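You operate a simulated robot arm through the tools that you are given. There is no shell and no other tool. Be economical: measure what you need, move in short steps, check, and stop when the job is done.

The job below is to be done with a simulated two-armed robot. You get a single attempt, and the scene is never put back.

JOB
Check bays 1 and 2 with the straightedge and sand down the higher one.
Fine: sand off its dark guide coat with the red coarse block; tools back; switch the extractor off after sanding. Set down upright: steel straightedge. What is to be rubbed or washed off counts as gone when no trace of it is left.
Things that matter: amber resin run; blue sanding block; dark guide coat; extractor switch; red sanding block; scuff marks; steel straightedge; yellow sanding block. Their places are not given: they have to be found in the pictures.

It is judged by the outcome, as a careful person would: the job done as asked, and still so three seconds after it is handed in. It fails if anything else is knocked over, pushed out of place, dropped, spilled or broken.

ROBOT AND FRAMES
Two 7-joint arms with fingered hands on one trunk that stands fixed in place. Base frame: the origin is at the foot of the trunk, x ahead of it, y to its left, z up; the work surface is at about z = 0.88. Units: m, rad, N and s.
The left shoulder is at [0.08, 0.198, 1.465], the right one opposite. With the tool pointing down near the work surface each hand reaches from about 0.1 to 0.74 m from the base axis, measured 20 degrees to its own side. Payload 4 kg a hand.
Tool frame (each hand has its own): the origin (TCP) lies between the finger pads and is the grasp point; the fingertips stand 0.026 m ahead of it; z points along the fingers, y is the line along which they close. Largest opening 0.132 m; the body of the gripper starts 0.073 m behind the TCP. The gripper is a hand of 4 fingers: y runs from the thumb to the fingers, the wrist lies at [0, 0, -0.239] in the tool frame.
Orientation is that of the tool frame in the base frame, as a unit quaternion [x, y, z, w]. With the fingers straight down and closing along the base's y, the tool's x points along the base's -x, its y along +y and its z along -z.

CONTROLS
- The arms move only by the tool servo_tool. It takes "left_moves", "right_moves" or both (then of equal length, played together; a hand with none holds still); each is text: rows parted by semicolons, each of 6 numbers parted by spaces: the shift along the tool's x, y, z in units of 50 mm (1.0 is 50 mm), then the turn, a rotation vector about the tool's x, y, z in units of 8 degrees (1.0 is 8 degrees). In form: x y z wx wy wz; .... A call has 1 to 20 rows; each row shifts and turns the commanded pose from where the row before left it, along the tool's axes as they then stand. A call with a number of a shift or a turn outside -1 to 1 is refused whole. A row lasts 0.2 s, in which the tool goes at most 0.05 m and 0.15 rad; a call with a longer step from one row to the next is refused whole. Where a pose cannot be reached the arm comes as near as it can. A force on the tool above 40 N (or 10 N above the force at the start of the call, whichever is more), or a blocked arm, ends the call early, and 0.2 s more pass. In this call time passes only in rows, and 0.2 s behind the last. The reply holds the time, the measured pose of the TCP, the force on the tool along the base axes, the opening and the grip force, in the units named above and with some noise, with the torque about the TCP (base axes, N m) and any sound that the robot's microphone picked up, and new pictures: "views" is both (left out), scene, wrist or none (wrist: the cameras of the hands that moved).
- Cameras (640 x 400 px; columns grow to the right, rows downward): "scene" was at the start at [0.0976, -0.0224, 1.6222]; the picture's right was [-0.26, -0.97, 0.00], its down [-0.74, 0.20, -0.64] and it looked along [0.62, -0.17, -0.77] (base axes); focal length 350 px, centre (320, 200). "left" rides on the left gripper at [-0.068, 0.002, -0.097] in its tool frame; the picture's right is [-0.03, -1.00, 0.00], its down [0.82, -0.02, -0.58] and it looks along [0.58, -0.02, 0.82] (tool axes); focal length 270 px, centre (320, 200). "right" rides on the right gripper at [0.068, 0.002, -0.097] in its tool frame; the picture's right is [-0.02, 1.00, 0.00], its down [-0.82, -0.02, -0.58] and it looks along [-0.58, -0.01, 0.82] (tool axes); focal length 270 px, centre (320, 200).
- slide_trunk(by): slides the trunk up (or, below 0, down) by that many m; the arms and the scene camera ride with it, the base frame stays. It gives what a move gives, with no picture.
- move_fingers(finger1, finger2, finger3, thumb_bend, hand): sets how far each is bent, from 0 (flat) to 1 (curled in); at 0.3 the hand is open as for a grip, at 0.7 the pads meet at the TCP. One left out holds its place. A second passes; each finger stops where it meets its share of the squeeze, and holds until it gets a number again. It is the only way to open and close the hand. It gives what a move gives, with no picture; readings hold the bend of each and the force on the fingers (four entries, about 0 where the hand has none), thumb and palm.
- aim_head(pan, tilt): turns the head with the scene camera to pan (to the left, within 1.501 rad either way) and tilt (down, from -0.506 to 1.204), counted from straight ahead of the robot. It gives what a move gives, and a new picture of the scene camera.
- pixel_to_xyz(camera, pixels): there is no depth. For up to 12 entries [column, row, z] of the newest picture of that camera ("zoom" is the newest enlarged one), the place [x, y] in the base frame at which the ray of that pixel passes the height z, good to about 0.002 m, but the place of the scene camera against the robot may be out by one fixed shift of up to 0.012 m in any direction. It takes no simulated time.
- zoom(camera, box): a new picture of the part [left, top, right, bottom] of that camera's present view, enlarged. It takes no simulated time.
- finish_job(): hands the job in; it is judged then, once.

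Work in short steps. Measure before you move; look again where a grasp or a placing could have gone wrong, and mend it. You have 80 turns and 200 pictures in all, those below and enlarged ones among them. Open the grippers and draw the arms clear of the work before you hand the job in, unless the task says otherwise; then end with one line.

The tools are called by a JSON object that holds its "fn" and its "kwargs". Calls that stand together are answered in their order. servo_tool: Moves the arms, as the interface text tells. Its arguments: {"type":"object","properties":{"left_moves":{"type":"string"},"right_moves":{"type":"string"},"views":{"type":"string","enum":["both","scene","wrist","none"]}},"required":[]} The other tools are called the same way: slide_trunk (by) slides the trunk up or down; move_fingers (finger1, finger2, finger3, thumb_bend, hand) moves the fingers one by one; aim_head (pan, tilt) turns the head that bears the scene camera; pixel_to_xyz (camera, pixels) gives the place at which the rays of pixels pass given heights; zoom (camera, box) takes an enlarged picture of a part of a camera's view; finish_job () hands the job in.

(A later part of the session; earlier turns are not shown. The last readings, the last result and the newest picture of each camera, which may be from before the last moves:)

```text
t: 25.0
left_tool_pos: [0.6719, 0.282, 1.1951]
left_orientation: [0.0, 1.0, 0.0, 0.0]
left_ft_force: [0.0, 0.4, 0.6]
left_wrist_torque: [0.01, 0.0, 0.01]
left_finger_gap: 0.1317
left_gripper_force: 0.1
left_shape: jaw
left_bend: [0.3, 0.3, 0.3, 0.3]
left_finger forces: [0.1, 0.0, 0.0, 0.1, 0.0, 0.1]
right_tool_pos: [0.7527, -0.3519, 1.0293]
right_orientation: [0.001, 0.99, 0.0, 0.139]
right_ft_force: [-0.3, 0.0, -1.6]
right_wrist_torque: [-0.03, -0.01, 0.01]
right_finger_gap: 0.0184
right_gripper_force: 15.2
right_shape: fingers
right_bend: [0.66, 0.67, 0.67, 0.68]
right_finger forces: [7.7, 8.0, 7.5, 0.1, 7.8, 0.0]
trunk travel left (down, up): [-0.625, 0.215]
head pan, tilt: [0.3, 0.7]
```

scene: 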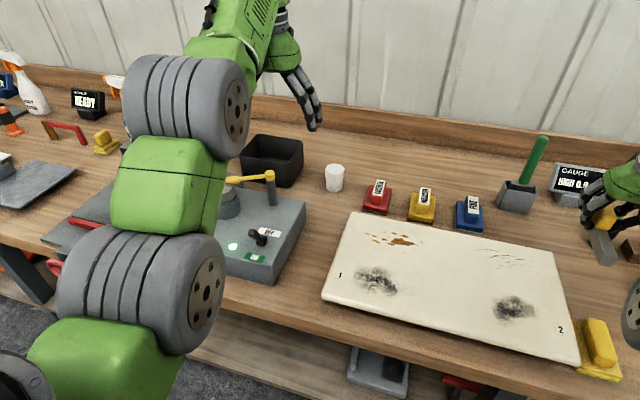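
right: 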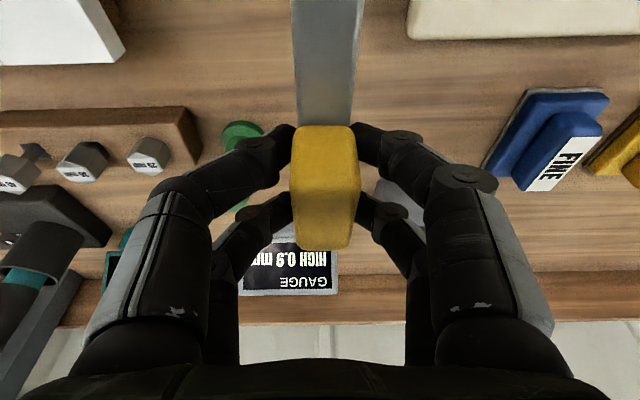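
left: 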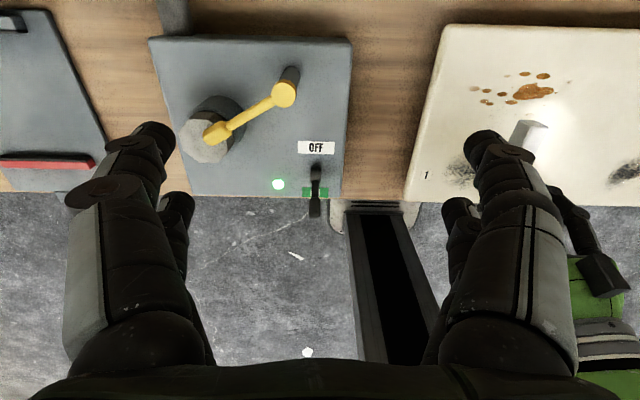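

I'm above the original spot, so I lower it to the bench.

{"fn": "servo_tool", "kwargs": {"right_moves": "0.138 0 0.48 0 0 0;0.138 0 0.48 0 0 0;0.138 0 0.48 0 0 0;0.094 0 0.33 0 0 0;0.02 0 0.07 0 0 0;0.015 0.02 0.05 0 0 0;0 0 0 0 0 0", "views": "wrist"}}

```text
t: 26.6
left_tool_pos: [0.6717, 0.2819, 1.195]
left_orientation: [0.0, 1.0, -0.001, 0.0]
left_ft_force: [-0.1, 0.2, -0.3]
left_wrist_torque: [0.0, 0.01, 0.02]
left_finger_gap: 0.1317
left_gripper_force: 0.1
left_shape: jaw
left_bend: [0.3, 0.3, 0.3, 0.3]
left_finger forces: [0.0, 0.0, 0.0, 0.0, 0.0, 0.1]
right_tool_pos: [0.753, -0.35, 0.9321]
right_orientation: [0.001, 0.99, 0.0, 0.139]
right_ft_force: [-0.5, 0.4, -2.2]
right_wrist_torque: [-0.03, 0.01, -0.01]
right_finger_gap: 0.0184
right_gripper_force: 15.4
right_shape: fingers
right_bend: [0.66, 0.67, 0.67, 0.68]
right_finger forces: [7.8, 8.0, 7.5, 0.0, 7.8, 0.0]
trunk travel left (down, up): [-0.625, 0.215]
head pan, tilt: [0.3, 0.7]
```

right: 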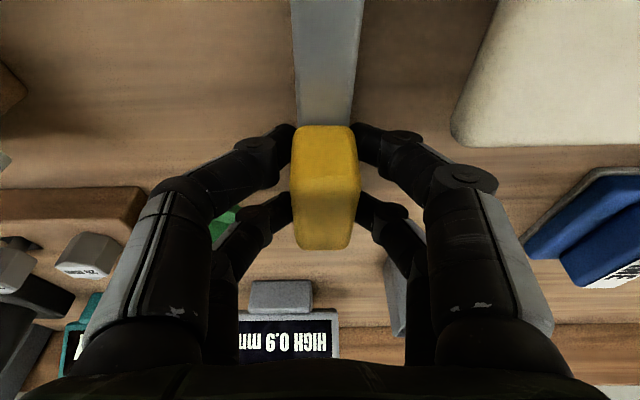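

A little lower, until it touches the bench.

{"fn": "servo_tool", "kwargs": {"right_moves": "0.009 0 0.029 0 0 0;0.009 0 0.029 0 0 0;0.005 0 0.02 0 0 0;0 0 0 0 0 0", "views": "none"}}

```text
t: 27.6
left_tool_pos: [0.6704, 0.2817, 1.1955]
left_orientation: [0.0, 1.0, -0.001, 0.0]
left_ft_force: [-0.1, 0.3, 1.1]
left_wrist_torque: [0.03, -0.02, 0.01]
left_finger_gap: 0.1318
left_gripper_force: 0.0
left_shape: jaw
left_bend: [0.3, 0.3, 0.3, 0.3]
left_finger forces: [0.1, 0.1, 0.0, 0.0, 0.0, 0.1]
right_tool_pos: [0.7534, -0.3513, 0.9291]
right_orientation: [-0.001, 0.99, 0.0, 0.14]
right_ft_force: [0.2, -0.2, -1.4]
right_wrist_torque: [-0.05, -0.06, -0.01]
right_finger_gap: 0.0185
right_gripper_force: 15.4
right_shape: fingers
right_bend: [0.66, 0.67, 0.67, 0.68]
right_finger forces: [7.9, 8.0, 7.5, 0.1, 7.8, 0.0]
trunk travel left (down, up): [-0.625, 0.215]
head pan, tilt: [0.3, 0.7]
```

Contact is starting, with torque -0.06. I go down 1 mm more and then open slightly.

{"fn": "servo_tool", "kwargs": {"right_moves": "0.006 0 0.02 0 0 0;0 0 0 0 0 0", "views": "none"}}

{"fn": "move_fingers", "kwargs": {"hand": "right", "finger1": 0.57, "finger2": 0.57, "finger3": 0.57, "thumb_bend": 0.57}}

{"fn": "servo_tool", "kwargs": {"right_moves": "-0.11 0 -0.384 0 0 0;-0.138 0 -0.48 0 0 0;-0.138 0 -0.48 0 0 0;-0.138 0 -0.48 0 0 0;0 0 0 0 0 0", "views": "both"}}

```text
t: 28.2
left_tool_pos: [0.6705, 0.2819, 1.1947]
left_orientation: [0.0, 1.0, 0.0, 0.0]
left_ft_force: [-0.2, 0.6, 0.0]
left_wrist_torque: [-0.04, 0.03, -0.01]
left_finger_gap: 0.1318
left_gripper_force: 0.1
left_shape: jaw
left_bend: [0.3, 0.3, 0.3, 0.3]
left_finger forces: [0.0, 0.0, 0.1, 0.1, 0.0, 0.0]
right_tool_pos: [0.7531, -0.3508, 0.9264]
right_orientation: [-0.001, 0.99, 0.0, 0.139]
right_ft_force: [-0.1, -0.2, -0.2]
right_wrist_torque: [0.01, -0.11, -0.03]
right_finger_gap: 0.0183
right_gripper_force: 16.0
right_shape: fingers
right_bend: [0.66, 0.67, 0.67, 0.68]
right_finger forces: [8.1, 8.0, 7.7, 0.1, 8.2, 0.0]
trunk travel left (down, up): [-0.625, 0.215]
head pan, tilt: [0.3, 0.7]
```

```text
t: 29.2
left_tool_pos: [0.6703, 0.2817, 1.1954]
left_orientation: [0.0, 1.0, 0.0, 0.001]
left_ft_force: [0.1, 0.3, 1.0]
left_wrist_torque: [-0.01, -0.01, -0.03]
left_finger_gap: 0.1317
left_gripper_force: 0.1
left_shape: jaw
left_bend: [0.3, 0.3, 0.3, 0.3]
left_finger forces: [0.0, 0.1, 0.0, 0.0, 0.0, 0.0]
right_tool_pos: [0.7531, -0.3501, 0.9267]
right_orientation: [0.0, 0.99, 0.0, 0.14]
right_ft_force: [0.3, -1.0, 0.5]
right_wrist_torque: [-0.01, 0.03, -0.01]
right_finger_gap: 0.0446
right_gripper_force: 0.1
right_shape: fingers
right_bend: [0.57, 0.56, 0.56, 0.56]
right_finger forces: [0.7, 0.1, 0.0, 0.0, 0.0, 0.0]
trunk travel left (down, up): [-0.625, 0.215]
head pan, tilt: [0.3, 0.7]
```

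```text
t: 30.4
left_tool_pos: [0.6712, 0.2836, 1.1948]
left_orientation: [0.0, 1.0, 0.001, 0.001]
left_ft_force: [-0.1, 0.2, 0.4]
left_wrist_torque: [0.0, 0.0, 0.02]
left_finger_gap: 0.1322
left_gripper_force: 0.1
left_shape: jaw
left_bend: [0.3, 0.3, 0.3, 0.3]
left_finger forces: [0.0, 0.1, 0.0, 0.0, 0.0, 0.0]
right_tool_pos: [0.752, -0.3521, 1.0225]
right_orientation: [-0.001, 0.99, 0.0, 0.139]
right_ft_force: [0.5, -0.4, -0.6]
right_wrist_torque: [0.02, -0.01, 0.01]
right_finger_gap: 0.045
right_gripper_force: 0.1
right_shape: fingers
right_bend: [0.56, 0.56, 0.56, 0.56]
right_finger forces: [0.1, 0.1, 0.1, 0.0, 0.1, 0.0]
trunk travel left (down, up): [-0.625, 0.215]
head pan, tilt: [0.3, 0.7]
```

scene: 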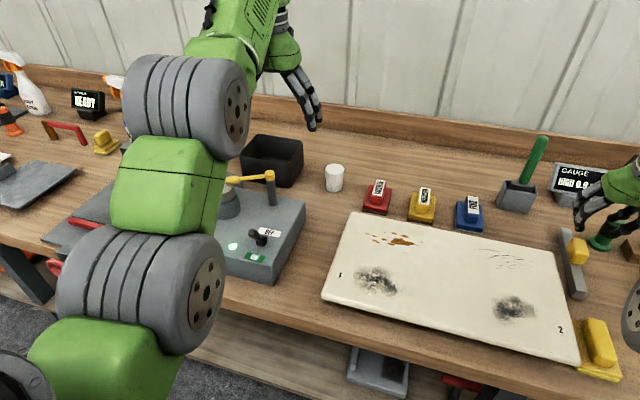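
right: 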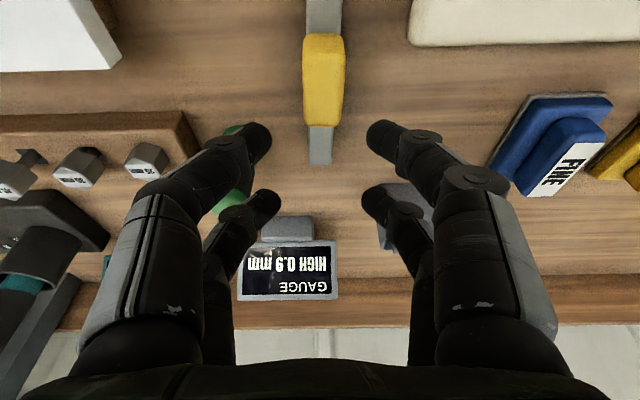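

The straightedge is back and standing upright at its place. I park the right hand and bring the left hand, tilted and narrowed, to a hover near the red block.

{"fn": "move_fingers", "kwargs": {"hand": "left", "finger1": 0.52, "finger2": 0.52, "finger3": 0.52, "thumb_bend": 0.52}}

{"fn": "servo_tool", "kwargs": {"right_moves": "0.5 -0.2 -0.2 0 0 0;0.6 -0.3 -0.2 0 0 0;0.6 -0.3 -0.2 0 0 0;0.6 -0.3 -0.2 0 0 0;0.6 -0.3 -0.2 0 0 0;0.6 -0.2 -0.2 0 0 0;0 0 0 0 0 0;0 0 0 0 0 0;0 0 0 0 0 0", "left_moves": "0 0 0 0 -1 0;0 0 0 0 -1 0;-0.1 -0.66 0.3 0 0 0;-0.1 -0.66 0.4 0 0 0;-0.1 -0.66 0.45 0 0 0;-0.1 -0.66 0.45 0 0 0;-0.15 -0.66 0.5 0 0 0;-0.14 -0.66 0.49 0 0 0;0 0 0 0 0 0", "views": "both"}}

```text
t: 31.4
left_tool_pos: [0.6701, 0.2826, 1.1947]
left_orientation: [0.0, 1.0, 0.001, 0.0]
left_ft_force: [0.1, -0.6, 0.7]
left_wrist_torque: [-0.01, 0.02, 0.04]
left_finger_gap: 0.0595
left_gripper_force: 0.1
left_shape: fingers
left_bend: [0.52, 0.52, 0.52, 0.52]
left_finger forces: [0.0, 0.1, 0.0, 0.1, 0.0, 0.0]
right_tool_pos: [0.7515, -0.3521, 1.0223]
right_orientation: [0.001, 0.99, 0.0, 0.14]
right_ft_force: [-0.5, 0.1, -0.3]
right_wrist_torque: [0.01, -0.02, -0.02]
right_finger_gap: 0.0451
right_gripper_force: 0.0
right_shape: fingers
right_bend: [0.56, 0.56, 0.56, 0.56]
right_finger forces: [0.0, 0.0, 0.1, 0.0, 0.0, 0.0]
trunk travel left (down, up): [-0.625, 0.215]
head pan, tilt: [0.3, 0.7]
```

```text
t: 33.4
left_tool_pos: [0.738, 0.0849, 1.0812]
left_orientation: [-0.001, 0.99, 0.0, 0.14]
left_ft_force: [-0.9, -0.4, 1.1]
left_wrist_torque: [-0.03, -0.01, 0.02]
left_finger_gap: 0.0597
left_gripper_force: 0.1
left_shape: fingers
left_bend: [0.52, 0.52, 0.52, 0.52]
left_finger forces: [0.0, 0.0, 0.0, 0.0, 0.0, 0.1]
right_tool_pos: [0.5668, -0.4321, 1.0329]
right_orientation: [-0.001, 0.99, 0.001, 0.139]
right_ft_force: [0.4, 0.1, 0.0]
right_wrist_torque: [-0.02, 0.02, 0.02]
right_finger_gap: 0.0451
right_gripper_force: 0.0
right_shape: fingers
right_bend: [0.56, 0.56, 0.56, 0.56]
right_finger forces: [0.1, 0.0, 0.0, 0.0, 0.0, 0.0]
trunk travel left (down, up): [-0.625, 0.215]
head pan, tilt: [0.3, 0.7]
```

scene: 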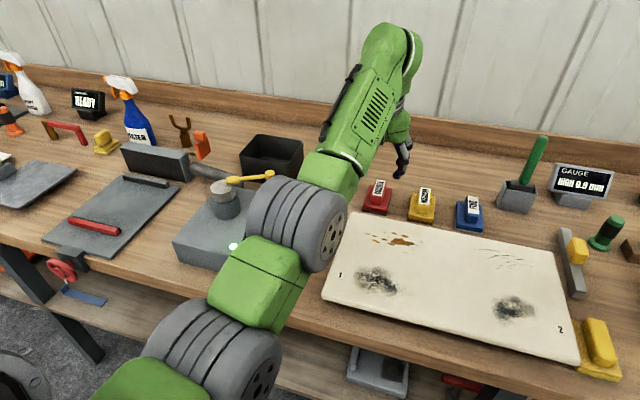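
right: 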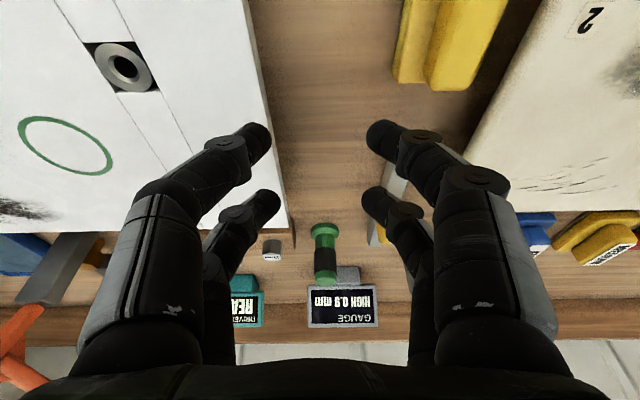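
left: 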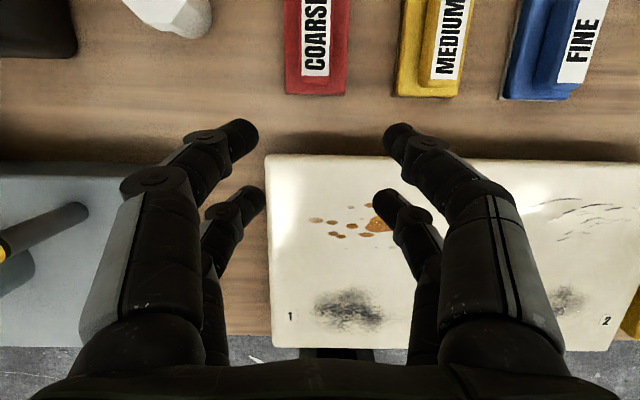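

The red block is at the top of the left view, columns 285–350. I measure it along with bay 1 and the panel from here.

{"fn": "pixel_to_xyz", "kwargs": {"camera": "left", "pixels": [[317, 94, 0.885], [286, 94, 0.885], [347, 94, 0.885], [300, 76, 0.93], [330, 76, 0.93], [315, 40, 0.93], [315, 0, 0.93], [396, 96, 0.885], [205, 15, 0.9], [350, 311, 0.927], [268, 155, 0.927], [372, 225, 0.927]]}}

{"fn": "zoom", "kwargs": {"camera": "left", "box": [220, 0, 480, 160]}}

{"fn": "zoom", "kwargs": {"camera": "scene", "box": [330, 150, 490, 250]}}

```text
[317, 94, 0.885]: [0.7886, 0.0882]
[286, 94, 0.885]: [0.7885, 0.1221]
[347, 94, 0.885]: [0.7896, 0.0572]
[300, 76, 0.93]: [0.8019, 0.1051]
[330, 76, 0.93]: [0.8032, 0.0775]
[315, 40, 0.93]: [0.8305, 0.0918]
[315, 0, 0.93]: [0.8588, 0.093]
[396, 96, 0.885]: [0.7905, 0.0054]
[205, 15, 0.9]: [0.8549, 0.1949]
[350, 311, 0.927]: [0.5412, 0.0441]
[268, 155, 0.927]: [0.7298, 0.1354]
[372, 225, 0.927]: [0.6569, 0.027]
```

```text
2.46 times, centred on (350, 80) of left
```

zoom: 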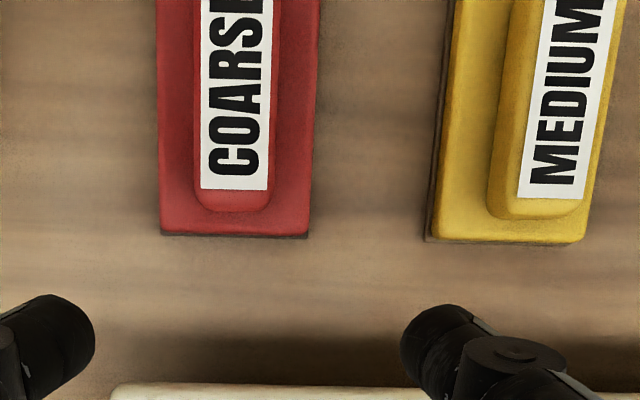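

```text
4.00 times, centred on (410, 200) of scene
```

zoom: 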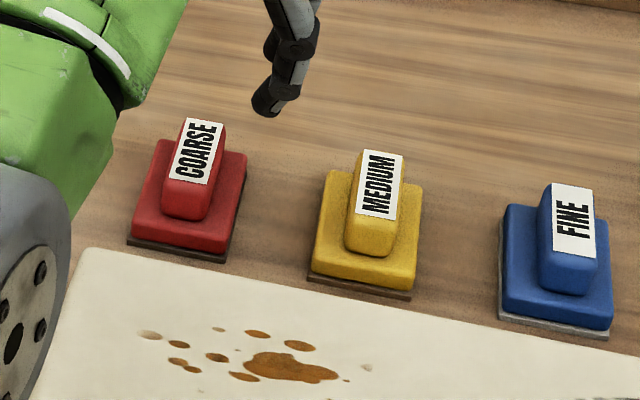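

The red block's handle centre is at y≈0.091 and the block's front edge at x≈0.79. To reach it I tilt the left hand to about 34° and move to a hover just above.

{"fn": "servo_tool", "kwargs": {"left_moves": "0 0 0 0 -0.75 0;0 0 0 0 -0.75 0;0 0 0 0 -0.75 0;-0.12 0.04 0.55 0 0 0;-0.12 0.04 0.55 0 0 0;-0.11 0.04 0.6 0 0 0;0 0 0 0 0 0", "views": "both"}}

```text
t: 35.0
left_tool_pos: [0.8006, 0.0926, 1.0216]
left_orientation: [0.0, 0.956, 0.0, 0.293]
left_ft_force: [0.1, -0.3, 0.1]
left_wrist_torque: [-0.01, 0.0, 0.0]
left_finger_gap: 0.0597
left_gripper_force: 0.0
left_shape: fingers
left_bend: [0.52, 0.52, 0.52, 0.52]
left_finger forces: [0.0, 0.0, 0.0, 0.0, 0.0, 0.0]
right_tool_pos: [0.567, -0.4319, 1.0326]
right_orientation: [0.001, 0.99, -0.001, 0.139]
right_ft_force: [0.6, 0.4, -0.2]
right_wrist_torque: [0.0, -0.01, 0.02]
right_finger_gap: 0.0453
right_gripper_force: 0.1
right_shape: fingers
right_bend: [0.56, 0.56, 0.56, 0.56]
right_finger forces: [0.0, 0.0, 0.0, 0.1, 0.0, 0.0]
trunk travel left (down, up): [-0.625, 0.215]
head pan, tilt: [0.3, 0.7]
```

scene: 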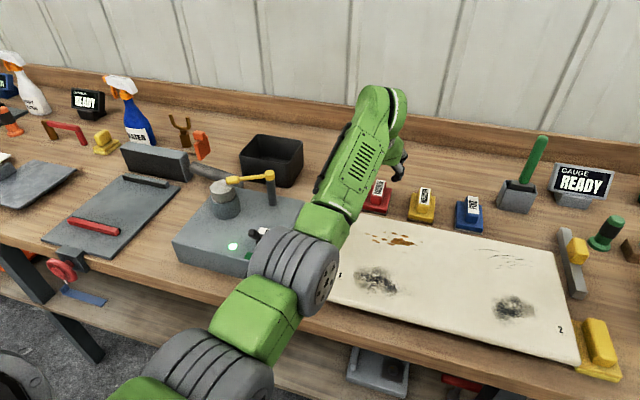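
left: 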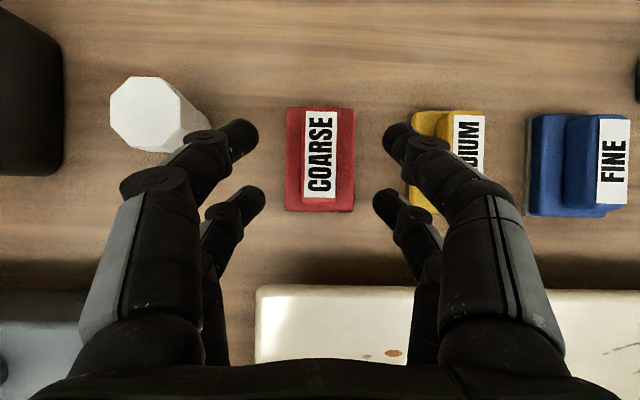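

Now the whole red block is visible at (320,160). I measure it.

{"fn": "pixel_to_xyz", "kwargs": {"camera": "left", "pixels": [[322, 112, 0.94], [320, 190, 0.94], [304, 150, 0.94], [338, 150, 0.94], [288, 108, 0.905], [320, 210, 0.885], [286, 210, 0.885], [353, 212, 0.885], [354, 110, 0.905], [412, 160, 0.9]]}}

{"fn": "zoom", "kwargs": {"camera": "left", "box": [220, 80, 440, 230]}}

```text
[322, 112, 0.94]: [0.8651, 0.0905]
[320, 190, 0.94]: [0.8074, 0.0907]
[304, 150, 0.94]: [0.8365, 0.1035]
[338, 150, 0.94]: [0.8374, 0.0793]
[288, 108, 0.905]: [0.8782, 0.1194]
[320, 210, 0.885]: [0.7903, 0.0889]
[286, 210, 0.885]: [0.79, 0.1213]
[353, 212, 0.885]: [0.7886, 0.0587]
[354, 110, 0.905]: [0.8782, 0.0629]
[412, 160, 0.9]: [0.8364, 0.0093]
```

```text
2.67 times, centred on (330, 155) of left
```

zoom: 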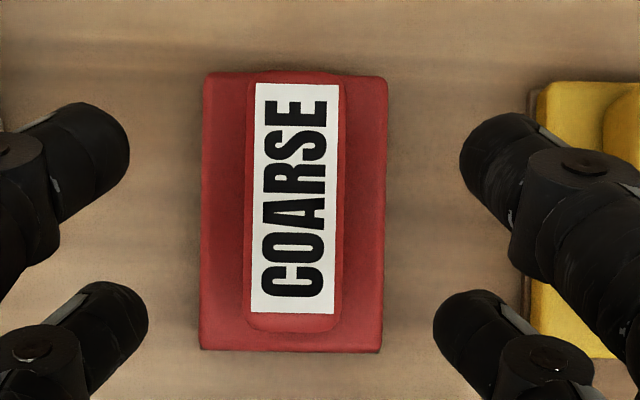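

The handle spans x 0.805–0.865 and y 0.079–0.104. I descend to TCP (0.825, 0.0905, 0.94).

{"fn": "servo_tool", "kwargs": {"left_moves": "0.13 -0.02 0.4 0 0 0;0.13 -0.02 0.4 0 0 0;0.13 0 0.43 0 0 0;0.12 0 0.4 0 0 0;0 0 0 0 0 0", "views": "both"}}

```text
t: 36.2
left_tool_pos: [0.8273, 0.0894, 0.9382]
left_orientation: [0.0, 0.956, 0.001, 0.293]
left_ft_force: [0.0, 0.0, -0.6]
left_wrist_torque: [0.01, 0.03, -0.04]
left_finger_gap: 0.0594
left_gripper_force: 0.0
left_shape: fingers
left_bend: [0.52, 0.52, 0.52, 0.52]
left_finger forces: [0.0, 0.0, 0.1, 0.0, 0.0, 0.1]
right_tool_pos: [0.5678, -0.4327, 1.0326]
right_orientation: [0.001, 0.99, -0.001, 0.14]
right_ft_force: [0.1, 0.2, -0.2]
right_wrist_torque: [0.0, 0.0, 0.01]
right_finger_gap: 0.0451
right_gripper_force: 0.0
right_shape: fingers
right_bend: [0.56, 0.56, 0.56, 0.56]
right_finger forces: [0.1, 0.0, 0.1, 0.0, 0.1, 0.0]
trunk travel left (down, up): [-0.625, 0.215]
head pan, tilt: [0.3, 0.7]
```

scene: 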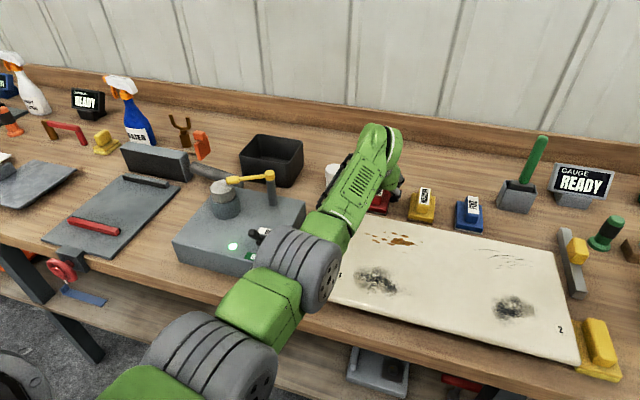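
left: 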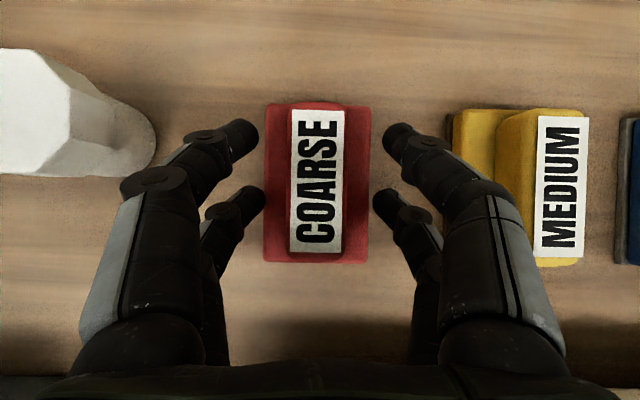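

The hand straddles the handle with no contact. I close it.

{"fn": "move_fingers", "kwargs": {"hand": "left", "finger1": 0.74, "finger2": 0.74, "finger3": 0.74, "thumb_bend": 0.74}}

{"fn": "servo_tool", "kwargs": {"left_moves": "0 0 0 0 0 0", "views": "wrist"}}

```text
t: 37.2
left_tool_pos: [0.8277, 0.0893, 0.9377]
left_orientation: [0.0, 0.956, 0.0, 0.293]
left_ft_force: [0.3, -0.6, 1.8]
left_wrist_torque: [0.02, 0.1, 0.05]
left_finger_gap: 0.0254
left_gripper_force: 19.4
left_shape: fingers
left_bend: [0.62, 0.56, 0.58, 0.66]
left_finger forces: [9.3, 10.3, 8.2, 0.0, 11.3, 0.0]
right_tool_pos: [0.5672, -0.432, 1.0325]
right_orientation: [0.0, 0.99, 0.0, 0.139]
right_ft_force: [0.1, 0.6, 0.4]
right_wrist_torque: [0.04, -0.02, -0.03]
right_finger_gap: 0.0451
right_gripper_force: 0.1
right_shape: fingers
right_bend: [0.56, 0.56, 0.56, 0.56]
right_finger forces: [0.1, 0.0, 0.0, 0.0, 0.0, 0.0]
trunk travel left (down, up): [-0.625, 0.215]
head pan, tilt: [0.3, 0.7]
```

```text
t: 37.6
left_tool_pos: [0.8266, 0.0873, 0.9394]
left_orientation: [0.0, 0.956, -0.001, 0.294]
left_ft_force: [0.2, -0.4, 1.9]
left_wrist_torque: [0.02, 0.09, 0.03]
left_finger_gap: 0.0252
left_gripper_force: 19.0
left_shape: fingers
left_bend: [0.62, 0.56, 0.58, 0.66]
left_finger forces: [9.3, 10.0, 8.1, 0.0, 11.3, 0.0]
right_tool_pos: [0.5673, -0.4313, 1.0323]
right_orientation: [-0.001, 0.99, 0.0, 0.14]
right_ft_force: [0.2, -0.4, 0.4]
right_wrist_torque: [-0.01, 0.01, 0.01]
right_finger_gap: 0.0452
right_gripper_force: 0.1
right_shape: fingers
right_bend: [0.56, 0.56, 0.56, 0.56]
right_finger forces: [0.0, 0.1, 0.0, 0.0, 0.0, 0.0]
trunk travel left (down, up): [-0.625, 0.215]
head pan, tilt: [0.3, 0.7]
```

left: 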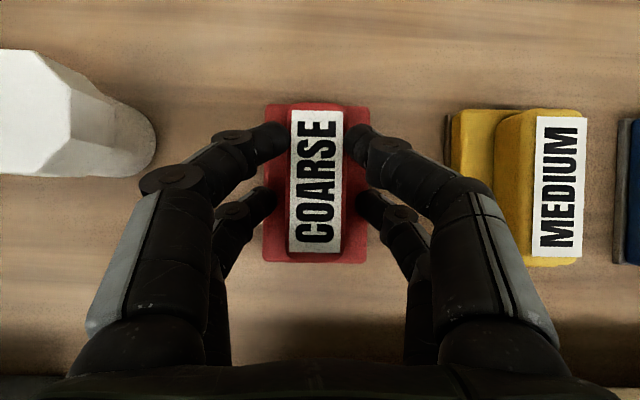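

The grip is firm at 19 N. I lift vertically and look.

{"fn": "servo_tool", "kwargs": {"left_moves": "-0.14 0 -0.2 0 0 0;-0.28 0 -0.415 0 0 0;-0.28 0 -0.415 0 0 0;-0.28 0 -0.415 0 0 0;0 0 0 0 0 0", "views": "both"}}

```text
t: 38.8
left_tool_pos: [0.8255, 0.0888, 1.0257]
left_orientation: [-0.001, 0.956, 0.001, 0.293]
left_ft_force: [0.3, -0.3, -0.8]
left_wrist_torque: [0.01, -0.01, 0.02]
left_finger_gap: 0.0253
left_gripper_force: 19.3
left_shape: fingers
left_bend: [0.62, 0.56, 0.58, 0.67]
left_finger forces: [9.9, 9.4, 7.5, 0.0, 11.2, 0.1]
right_tool_pos: [0.5675, -0.4312, 1.0315]
right_orientation: [0.0, 0.99, 0.0, 0.139]
right_ft_force: [0.3, 0.1, 0.0]
right_wrist_torque: [0.03, 0.0, -0.01]
right_finger_gap: 0.0453
right_gripper_force: 0.1
right_shape: fingers
right_bend: [0.56, 0.56, 0.56, 0.56]
right_finger forces: [0.0, 0.1, 0.1, 0.0, 0.0, 0.0]
trunk travel left (down, up): [-0.625, 0.215]
head pan, tilt: [0.3, 0.7]
```

scene: 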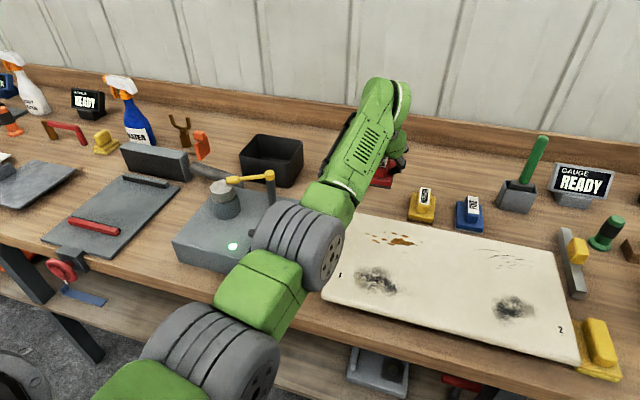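
left: 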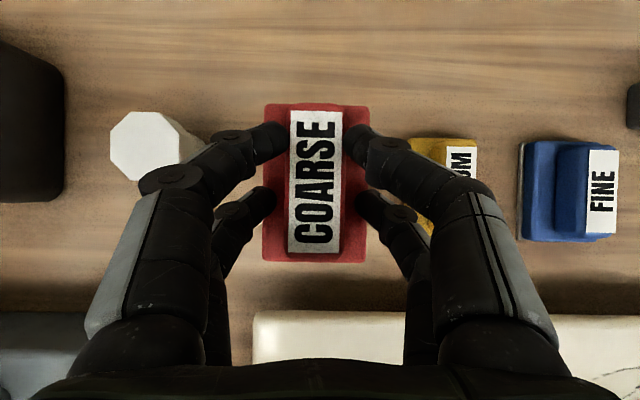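

The block is held cleanly. To keep the elbow clear of the extractor box while retracting, I raise the trunk 0.2 m, then move back toward bay 1 while still high.

{"fn": "slide_trunk", "kwargs": {"by": 0.2}}

{"fn": "servo_tool", "kwargs": {"left_moves": "0.52 -0.1 -0.35 0 0 0;0.52 -0.1 -0.35 0 0 0;0.52 -0.1 -0.35 0 0 0;0.52 -0.1 -0.35 0 0 0;0.52 -0.1 -0.35 0 0 0;0.52 -0.1 -0.35 0 0 0;0.52 -0.1 -0.35 0 0 0;0.52 -0.1 -0.35 0 0 0;0.52 -0.1 -0.35 0 0 0;0 0 0 0 0 0", "views": "both"}}

```text
t: 41.0
left_tool_pos: [0.8246, 0.0875, 1.2257]
left_orientation: [-0.001, 0.956, 0.0, 0.293]
left_ft_force: [0.2, 0.4, -1.2]
left_wrist_torque: [-0.01, -0.02, -0.06]
left_finger_gap: 0.0253
left_gripper_force: 19.1
left_shape: fingers
left_bend: [0.62, 0.56, 0.58, 0.67]
left_finger forces: [10.0, 9.4, 7.5, 0.0, 11.1, 0.0]
right_tool_pos: [0.5685, -0.4319, 1.2322]
right_orientation: [0.001, 0.99, 0.0, 0.14]
right_ft_force: [0.3, 0.1, -0.7]
right_wrist_torque: [-0.04, 0.03, -0.03]
right_finger_gap: 0.0451
right_gripper_force: 0.1
right_shape: fingers
right_bend: [0.56, 0.56, 0.56, 0.56]
right_finger forces: [0.1, 0.0, 0.0, 0.0, 0.0, 0.0]
trunk travel left (down, up): [-0.825, 0.015]
head pan, tilt: [0.3, 0.7]
```

```text
t: 43.2
left_tool_pos: [0.5432, 0.0417, 1.2247]
left_orientation: [0.0, 0.956, 0.001, 0.293]
left_ft_force: [0.5, -0.4, -0.6]
left_wrist_torque: [-0.03, 0.03, 0.0]
left_finger_gap: 0.0253
left_gripper_force: 18.7
left_shape: fingers
left_bend: [0.62, 0.56, 0.58, 0.67]
left_finger forces: [9.8, 8.5, 6.9, 0.0, 10.9, 0.1]
right_tool_pos: [0.5671, -0.4324, 1.2333]
right_orientation: [0.0, 0.99, 0.0, 0.139]
right_ft_force: [0.6, 0.1, 0.9]
right_wrist_torque: [-0.03, 0.0, -0.01]
right_finger_gap: 0.0453
right_gripper_force: 0.1
right_shape: fingers
right_bend: [0.56, 0.56, 0.56, 0.56]
right_finger forces: [0.1, 0.1, 0.0, 0.1, 0.1, 0.0]
trunk travel left (down, up): [-0.825, 0.015]
head pan, tilt: [0.3, 0.7]
```

scene: 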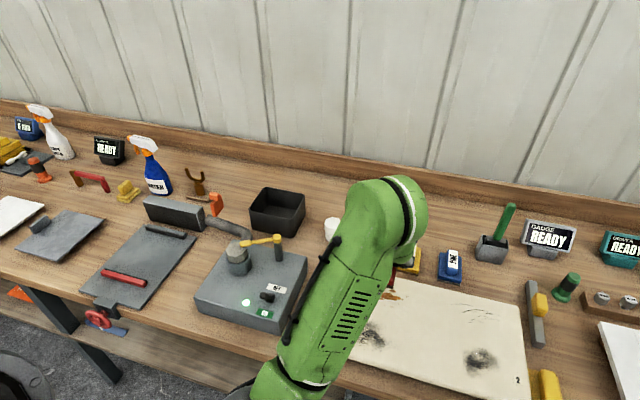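
left: 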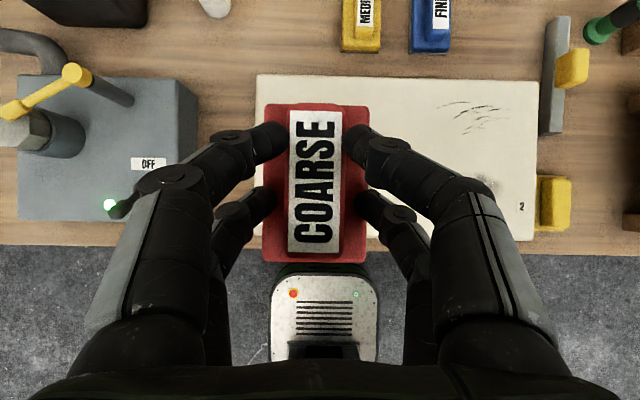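

The block is over the panel area with the elbow at the lower left of the view. I lower the hand partway with the head aimed to watch the elbow.

{"fn": "servo_tool", "kwargs": {"left_moves": "0.28 0 0.415 0 0 0;0.28 0 0.415 0 0 0;0.28 0 0.415 0 0 0;0.28 0 0.415 0 0 0;0.28 0 0.415 0 0 0;0.28 0 0.415 0 0 0;0 0 0 0 0 0", "views": "wrist"}}

{"fn": "aim_head", "kwargs": {"pan": 0.3, "tilt": 1.05}}

```text
t: 44.8
left_tool_pos: [0.546, 0.0435, 1.0742]
left_orientation: [-0.001, 0.956, 0.0, 0.292]
left_ft_force: [0.2, -0.9, -0.7]
left_wrist_torque: [0.02, -0.01, 0.01]
left_finger_gap: 0.0255
left_gripper_force: 18.2
left_shape: fingers
left_bend: [0.62, 0.56, 0.58, 0.67]
left_finger forces: [9.9, 8.2, 6.9, 0.1, 10.9, 0.0]
right_tool_pos: [0.5673, -0.4328, 1.232]
right_orientation: [0.0, 0.99, 0.0, 0.138]
right_ft_force: [-0.1, -0.2, -0.3]
right_wrist_torque: [-0.02, 0.02, 0.01]
right_finger_gap: 0.0452
right_gripper_force: 0.1
right_shape: fingers
right_bend: [0.56, 0.56, 0.56, 0.56]
right_finger forces: [0.0, 0.0, 0.1, 0.0, 0.0, 0.0]
trunk travel left (down, up): [-0.825, 0.015]
head pan, tilt: [0.3, 0.7]
```

left: 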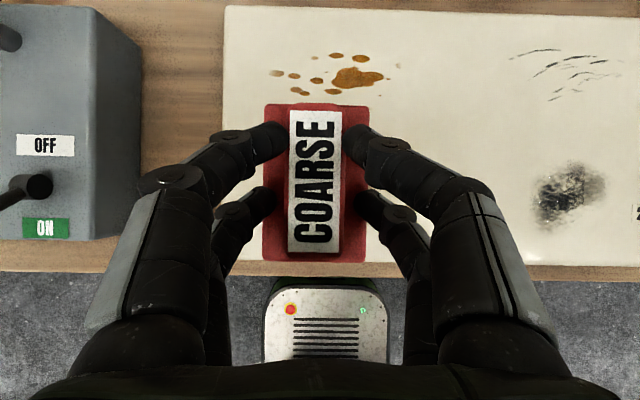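

```text
t: 45.6
left_tool_pos: [0.5447, 0.0463, 1.0743]
left_orientation: [-0.001, 0.956, 0.0, 0.293]
left_ft_force: [0.3, 0.9, -1.5]
left_wrist_torque: [0.02, -0.02, 0.0]
left_finger_gap: 0.0253
left_gripper_force: 17.4
left_shape: fingers
left_bend: [0.62, 0.56, 0.58, 0.67]
left_finger forces: [9.8, 8.3, 6.9, 0.0, 10.9, 0.1]
right_tool_pos: [0.5678, -0.4328, 1.234]
right_orientation: [0.0, 0.99, 0.0, 0.139]
right_ft_force: [0.3, 0.1, -0.6]
right_wrist_torque: [0.02, 0.01, -0.01]
right_finger_gap: 0.0451
right_gripper_force: 0.0
right_shape: fingers
right_bend: [0.56, 0.56, 0.56, 0.56]
right_finger forces: [0.0, 0.0, 0.1, 0.0, 0.0, 0.0]
trunk travel left (down, up): [-0.825, 0.015]
head pan, tilt: [0.3, 1.051]
```

scene: 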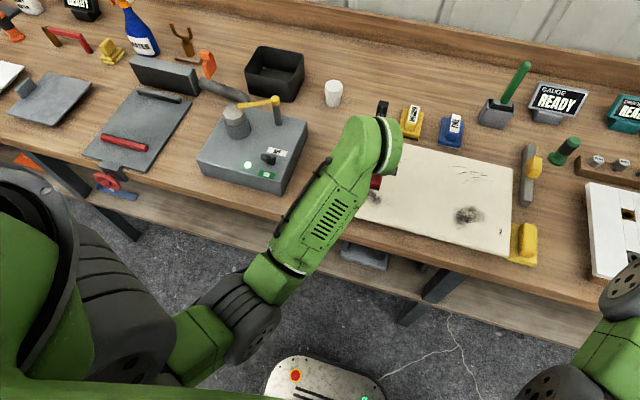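

The elbow is clear of the bench. I lower the block to just above bay 1, where I expect contact at TCP z≈0.986.

{"fn": "servo_tool", "kwargs": {"left_moves": "0.2 0 0.3 0 0 0;0.28 0 0.415 0 0 0;0.28 0 0.415 0 0 0;0.134 0 0.2 0 0 0;0.03 0 0.05 0 0 0;0 0 0 0 0 0", "views": "both"}}

```text
t: 47.0
left_tool_pos: [0.5432, 0.0417, 0.9909]
left_orientation: [-0.001, 0.956, 0.0, 0.293]
left_ft_force: [-1.1, -0.7, -0.8]
left_wrist_torque: [0.02, 0.02, -0.01]
left_finger_gap: 0.0254
left_gripper_force: 17.6
left_shape: fingers
left_bend: [0.62, 0.56, 0.58, 0.67]
left_finger forces: [9.9, 8.2, 6.9, 0.0, 10.9, 0.1]
right_tool_pos: [0.5673, -0.4321, 1.2326]
right_orientation: [-0.001, 0.99, 0.0, 0.139]
right_ft_force: [-0.5, -0.1, 0.4]
right_wrist_torque: [0.02, 0.02, -0.03]
right_finger_gap: 0.0452
right_gripper_force: 0.1
right_shape: fingers
right_bend: [0.56, 0.56, 0.56, 0.56]
right_finger forces: [0.0, 0.0, 0.0, 0.0, 0.1, 0.1]
trunk travel left (down, up): [-0.825, 0.015]
head pan, tilt: [0.3, 1.051]
```

scene: 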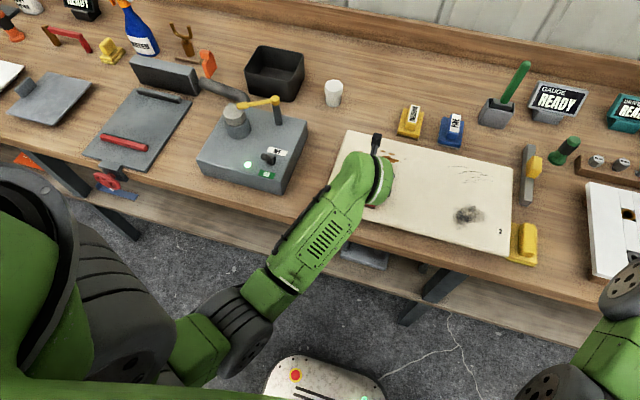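
left: 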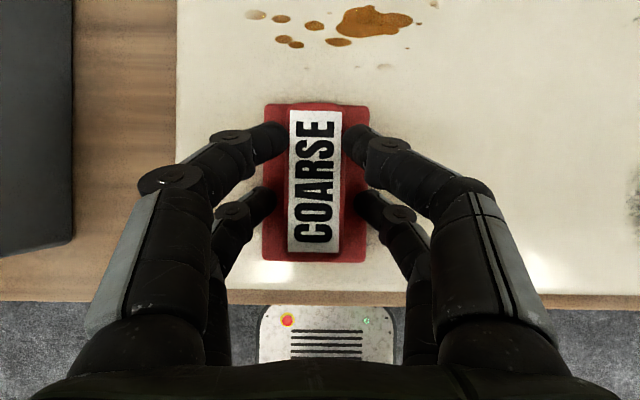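

It's nearly touching, so I press down gently in 2 mm steps.

{"fn": "servo_tool", "kwargs": {"left_moves": "0.0224 0 0.033 0 0 0;0.0224 0 0.033 0 0 0;0.0224 0 0.033 0 0 0;0 0 0 0 0 0", "views": "none"}}

```text
t: 48.0
left_tool_pos: [0.5442, 0.0422, 0.9881]
left_orientation: [-0.001, 0.955, 0.0, 0.295]
left_ft_force: [-0.1, -0.2, 12.4]
left_wrist_torque: [0.2, 0.01, -0.04]
left_finger_gap: 0.0255
left_gripper_force: 20.6
left_shape: fingers
left_bend: [0.62, 0.56, 0.58, 0.67]
left_finger forces: [9.7, 11.7, 7.8, 0.1, 10.7, 0.0]
right_tool_pos: [0.5663, -0.4319, 1.2328]
right_orientation: [0.0, 0.99, 0.0, 0.14]
right_ft_force: [-0.1, -0.6, -0.6]
right_wrist_torque: [0.01, 0.0, 0.01]
right_finger_gap: 0.0453
right_gripper_force: 0.1
right_shape: fingers
right_bend: [0.56, 0.56, 0.56, 0.56]
right_finger forces: [0.0, 0.0, 0.1, 0.1, 0.0, 0.1]
trunk travel left (down, up): [-0.825, 0.015]
head pan, tilt: [0.3, 1.051]
```

Contact is at 12 N. I rub side to side over the spot with small x offsets.

{"fn": "servo_tool", "kwargs": {"left_moves": "0 0.5 0 0 0 0;0 -0.5 0 0 0 0;0 -0.5 0 0 0 0;0 0.5 0 0 0 0;0 0.5 0 0 0 0;-0.249 0 0.168 0 0 0;0 -0.5 0 0 0 0;0 -0.5 0 0 0 0;0 0.5 0 0 0 0;0 0.5 0 0 0 0;0.249 0 -0.168 0 0 0;0.249 0 -0.168 0 0 0;0 -0.5 0 0 0 0;0 -0.5 0 0 0 0;0 0.5 0 0 0 0;0 0.5 0 0 0 0;-0.249 -0.5 0.168 0 0 0;0 0 0 0 0 0", "views": "both"}}

```text
t: 51.8
left_tool_pos: [0.5416, 0.0456, 0.9867]
left_orientation: [-0.001, 0.955, 0.002, 0.295]
left_ft_force: [-16.0, 9.7, 22.3]
left_wrist_torque: [0.64, 0.35, 0.47]
left_finger_gap: 0.0251
left_gripper_force: 30.4
left_shape: fingers
left_bend: [0.61, 0.56, 0.61, 0.68]
left_finger forces: [13.6, 23.6, 13.4, 0.1, 10.1, 0.1]
right_tool_pos: [0.5626, -0.4318, 1.2356]
right_orientation: [0.0, 0.99, 0.0, 0.14]
right_ft_force: [1.1, 0.8, -0.6]
right_wrist_torque: [0.05, 0.0, 0.0]
right_finger_gap: 0.0452
right_gripper_force: 0.1
right_shape: fingers
right_bend: [0.56, 0.56, 0.56, 0.56]
right_finger forces: [0.0, 0.1, 0.0, 0.1, 0.0, 0.0]
trunk travel left (down, up): [-0.825, 0.015]
head pan, tilt: [0.3, 1.051]
```

scene: 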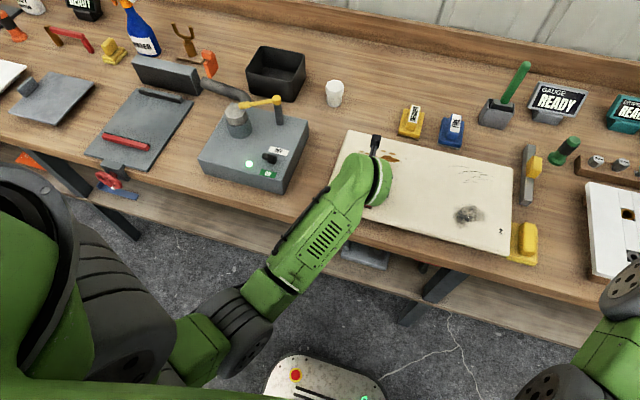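
left: 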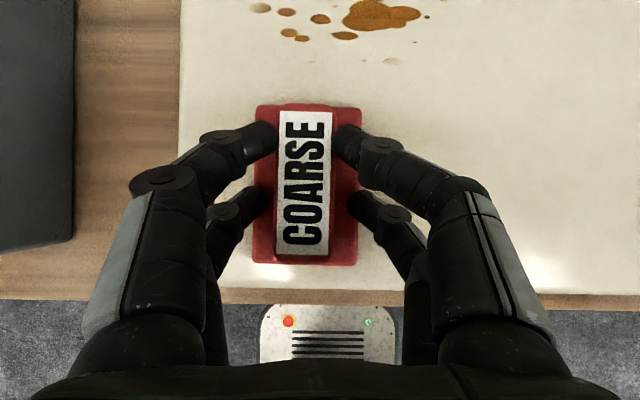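

The force has built up to 22 N. I lift and look at what remains.

{"fn": "servo_tool", "kwargs": {"left_moves": "-0.1 0 -0.15 0 0 0;-0.28 0 -0.415 0 0 0;-0.28 0 -0.415 0 0 0;-0.68 0.2 0.28 0 0 0;-0.68 0.2 0.28 0 0 0;0 0 0 0 0 0", "views": "both"}}

```text
t: 53.2
left_tool_pos: [0.6161, 0.0644, 1.061]
left_orientation: [0.001, 0.956, 0.0, 0.293]
left_ft_force: [-0.2, 0.0, -1.3]
left_wrist_torque: [-0.03, 0.0, -0.01]
left_finger_gap: 0.0248
left_gripper_force: 20.4
left_shape: fingers
left_bend: [0.61, 0.54, 0.59, 0.69]
left_finger forces: [9.5, 11.6, 7.9, 0.1, 11.7, 0.1]
right_tool_pos: [0.5664, -0.4331, 1.234]
right_orientation: [0.0, 0.99, 0.0, 0.14]
right_ft_force: [-1.1, -1.3, -1.0]
right_wrist_torque: [-0.02, 0.0, -0.02]
right_finger_gap: 0.0451
right_gripper_force: 0.1
right_shape: fingers
right_bend: [0.56, 0.56, 0.56, 0.56]
right_finger forces: [0.1, 0.0, 0.1, 0.0, 0.1, 0.1]
trunk travel left (down, up): [-0.825, 0.015]
head pan, tilt: [0.3, 1.051]
```

scene: 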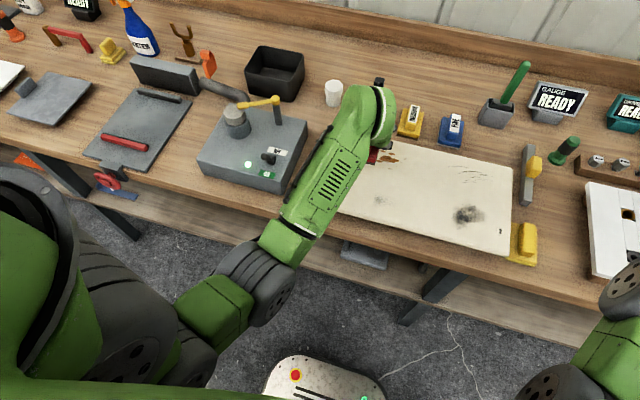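
left: 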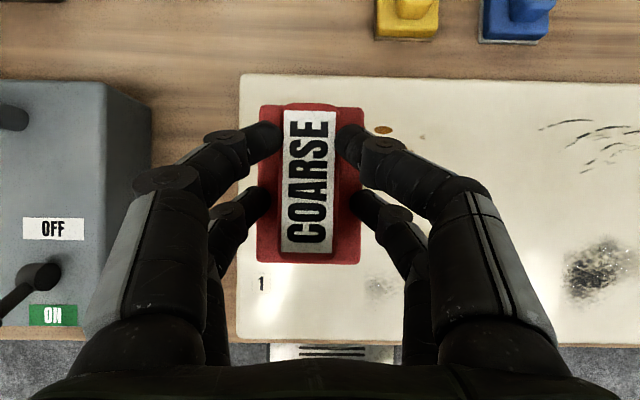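

Most of it is gone, with a faint trace left near left view (380,287). I measure and zoom.

{"fn": "zoom", "kwargs": {"camera": "left", "box": [230, 240, 430, 350]}}

{"fn": "zoom", "kwargs": {"camera": "scene", "box": [320, 130, 440, 250]}}

{"fn": "pixel_to_xyz", "kwargs": {"camera": "left", "pixels": [[380, 287, 0.927], [365, 275, 0.927], [400, 297, 0.927], [240, 330, 0.927]]}}

{"fn": "pixel_to_xyz", "kwargs": {"camera": "scene", "pixels": [[380, 200, 0.927]]}}

```text
3.20 times, centred on (330, 295) of left
```

zoom: 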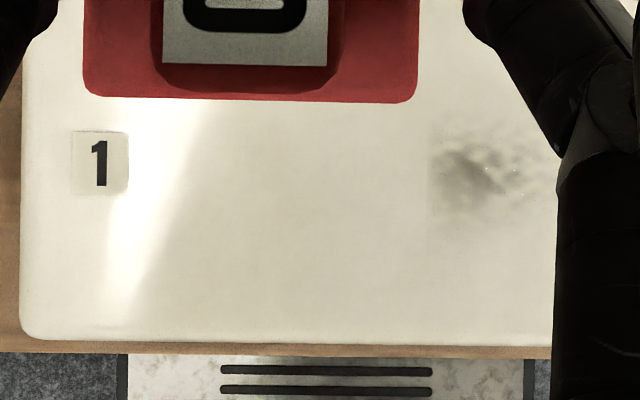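

```text
3.33 times, centred on (380, 190) of scene
```

zoom: 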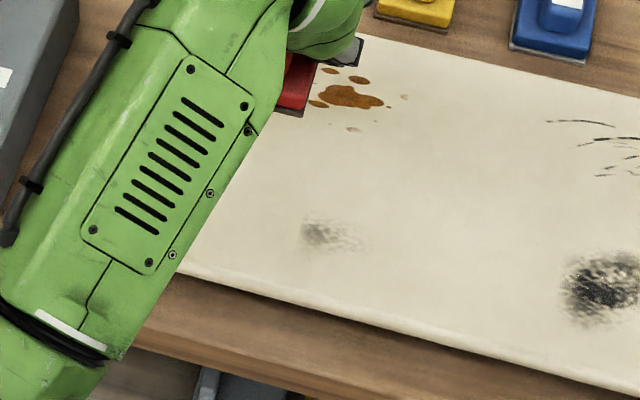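

```text
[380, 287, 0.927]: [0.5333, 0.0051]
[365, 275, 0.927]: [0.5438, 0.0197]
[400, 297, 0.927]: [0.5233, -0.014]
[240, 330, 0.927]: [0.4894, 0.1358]
```

```text
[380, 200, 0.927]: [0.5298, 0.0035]
```

Some remains at x 0.52–0.55, y -0.02 to 0.02. I return there and lower the block onto that strip.

{"fn": "servo_tool", "kwargs": {"left_moves": "0.464 -0.42 -0.313 0 0 0;0.464 -0.42 -0.313 0 0 0;0.464 -0.4 -0.313 0 0 0;0.261 0 0.387 0 0 0;0.261 0 0.387 0 0 0;0.234 0 0.347 0 0 0;0 0 0 0 0 0", "views": "none"}}

```text
t: 54.8
left_tool_pos: [0.5333, 0.0015, 0.992]
left_orientation: [-0.001, 0.956, 0.001, 0.293]
left_ft_force: [-0.3, 0.2, -2.3]
left_wrist_torque: [-0.02, 0.01, -0.02]
left_finger_gap: 0.0247
left_gripper_force: 19.1
left_shape: fingers
left_bend: [0.61, 0.54, 0.59, 0.69]
left_finger forces: [9.4, 10.5, 7.3, 0.0, 11.3, 0.0]
right_tool_pos: [0.5664, -0.432, 1.2324]
right_orientation: [0.0, 0.99, 0.0, 0.139]
right_ft_force: [0.4, 1.2, 0.1]
right_wrist_torque: [-0.01, 0.01, 0.01]
right_finger_gap: 0.0452
right_gripper_force: 0.0
right_shape: fingers
right_bend: [0.56, 0.56, 0.56, 0.56]
right_finger forces: [0.1, 0.0, 0.0, 0.0, 0.0, 0.0]
trunk travel left (down, up): [-0.825, 0.015]
head pan, tilt: [0.3, 1.051]
```

Press lightly and rub over y -0.03 to 0.06.

{"fn": "servo_tool", "kwargs": {"left_moves": "0.035 0 0.052 0 0 0;0.035 0 0.052 0 0 0;0 -0.5 0 0 0 0;0 0.5 0 0 0 0;0 0.5 0 0 0 0;0 -0.5 0 0 0 0;0 -0.5 0 0 0 0;-0.249 0 0.168 0 0 0;0 0.5 0 0 0 0;0 0.5 0 0 0 0;0 0.5 0 0 0 0;0 -0.5 0 0 0 0;0 -0.5 0 0 0 0;0 -0.5 0 0 0 0;0.249 0.5 -0.168 0 0 0;-0.1 0 -0.15 0 0 0;-0.28 0 -0.415 0 0 0;-0.28 0 -0.415 0 0 0;-0.68 0.7 0.28 0 0 0;-0.68 0.7 0.28 0 0 0", "views": "both"}}

```text
refused: row 19 steps farther than a row can; nothing moved
```

The last two rows were too long, so I shorten them and run it again.

{"fn": "servo_tool", "kwargs": {"left_moves": "0.035 0 0.052 0 0 0;0.035 0 0.052 0 0 0;0 -0.5 0 0 0 0;0 0.5 0 0 0 0;0 0.5 0 0 0 0;0 -0.5 0 0 0 0;0 -0.5 0 0 0 0;-0.249 0 0.168 0 0 0;0 0.5 0 0 0 0;0 0.5 0 0 0 0;0 0.5 0 0 0 0;0 -0.5 0 0 0 0;0 -0.5 0 0 0 0;0 -0.5 0 0 0 0;0.249 0.5 -0.168 0 0 0;-0.1 0 -0.15 0 0 0;-0.28 0 -0.415 0 0 0;-0.28 0 -0.415 0 0 0;-0.6 0.6 0.24 0 0 0;-0.6 0.6 0.24 0 0 0", "views": "both"}}

{"fn": "zoom", "kwargs": {"camera": "scene", "box": [320, 130, 440, 250]}}

{"fn": "zoom", "kwargs": {"camera": "left", "box": [230, 220, 460, 350]}}

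```text
t: 59.0
left_tool_pos: [0.5963, 0.0619, 1.0554]
left_orientation: [-0.001, 0.956, -0.001, 0.292]
left_ft_force: [0.0, 0.3, -1.0]
left_wrist_torque: [0.0, 0.02, 0.02]
left_finger_gap: 0.0239
left_gripper_force: 19.5
left_shape: fingers
left_bend: [0.6, 0.55, 0.58, 0.69]
left_finger forces: [8.8, 10.7, 6.6, 0.0, 12.8, 0.0]
right_tool_pos: [0.5692, -0.4306, 1.233]
right_orientation: [0.0, 0.99, -0.001, 0.138]
right_ft_force: [0.7, 0.0, -0.2]
right_wrist_torque: [-0.04, -0.01, 0.03]
right_finger_gap: 0.0453
right_gripper_force: 0.0
right_shape: fingers
right_bend: [0.56, 0.56, 0.56, 0.56]
right_finger forces: [0.0, 0.0, 0.1, 0.0, 0.0, 0.1]
trunk travel left (down, up): [-0.825, 0.015]
head pan, tilt: [0.3, 1.051]
```

scene: 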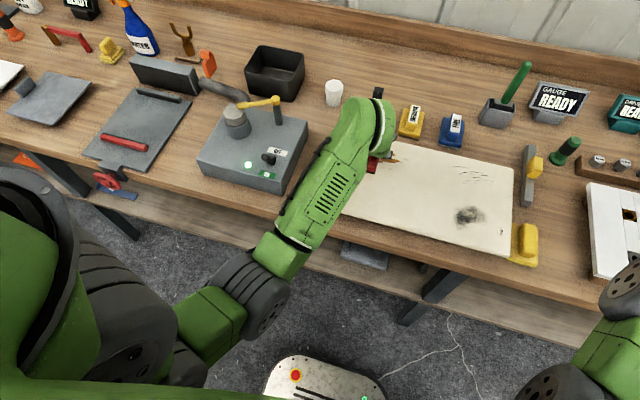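
left: 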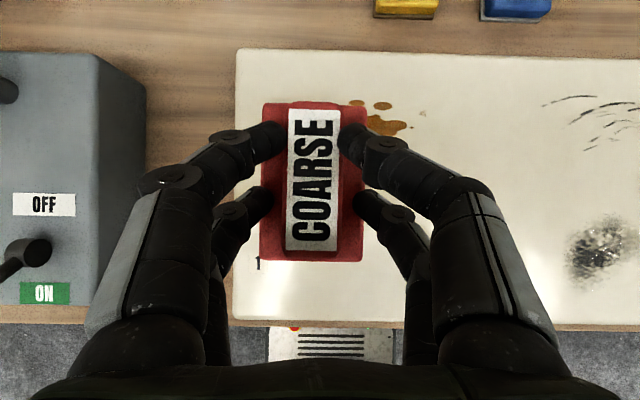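

```text
3.33 times, centred on (380, 190) of scene
```

zoom: 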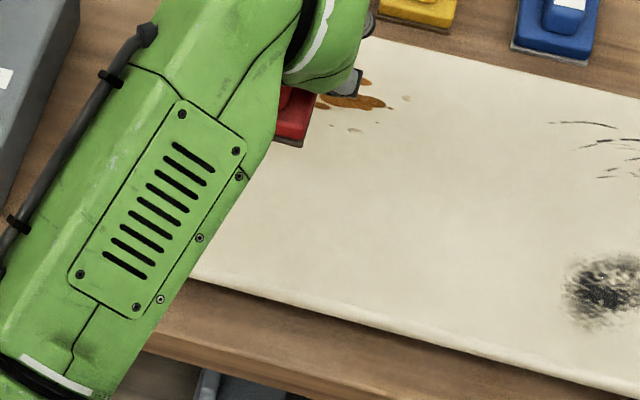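

```text
2.78 times, centred on (345, 285) of left
```

zoom: 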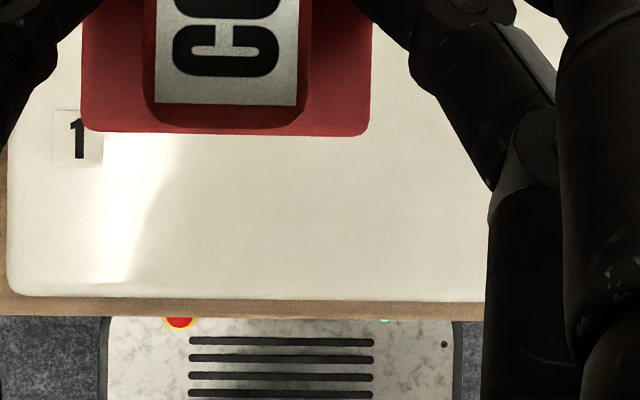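

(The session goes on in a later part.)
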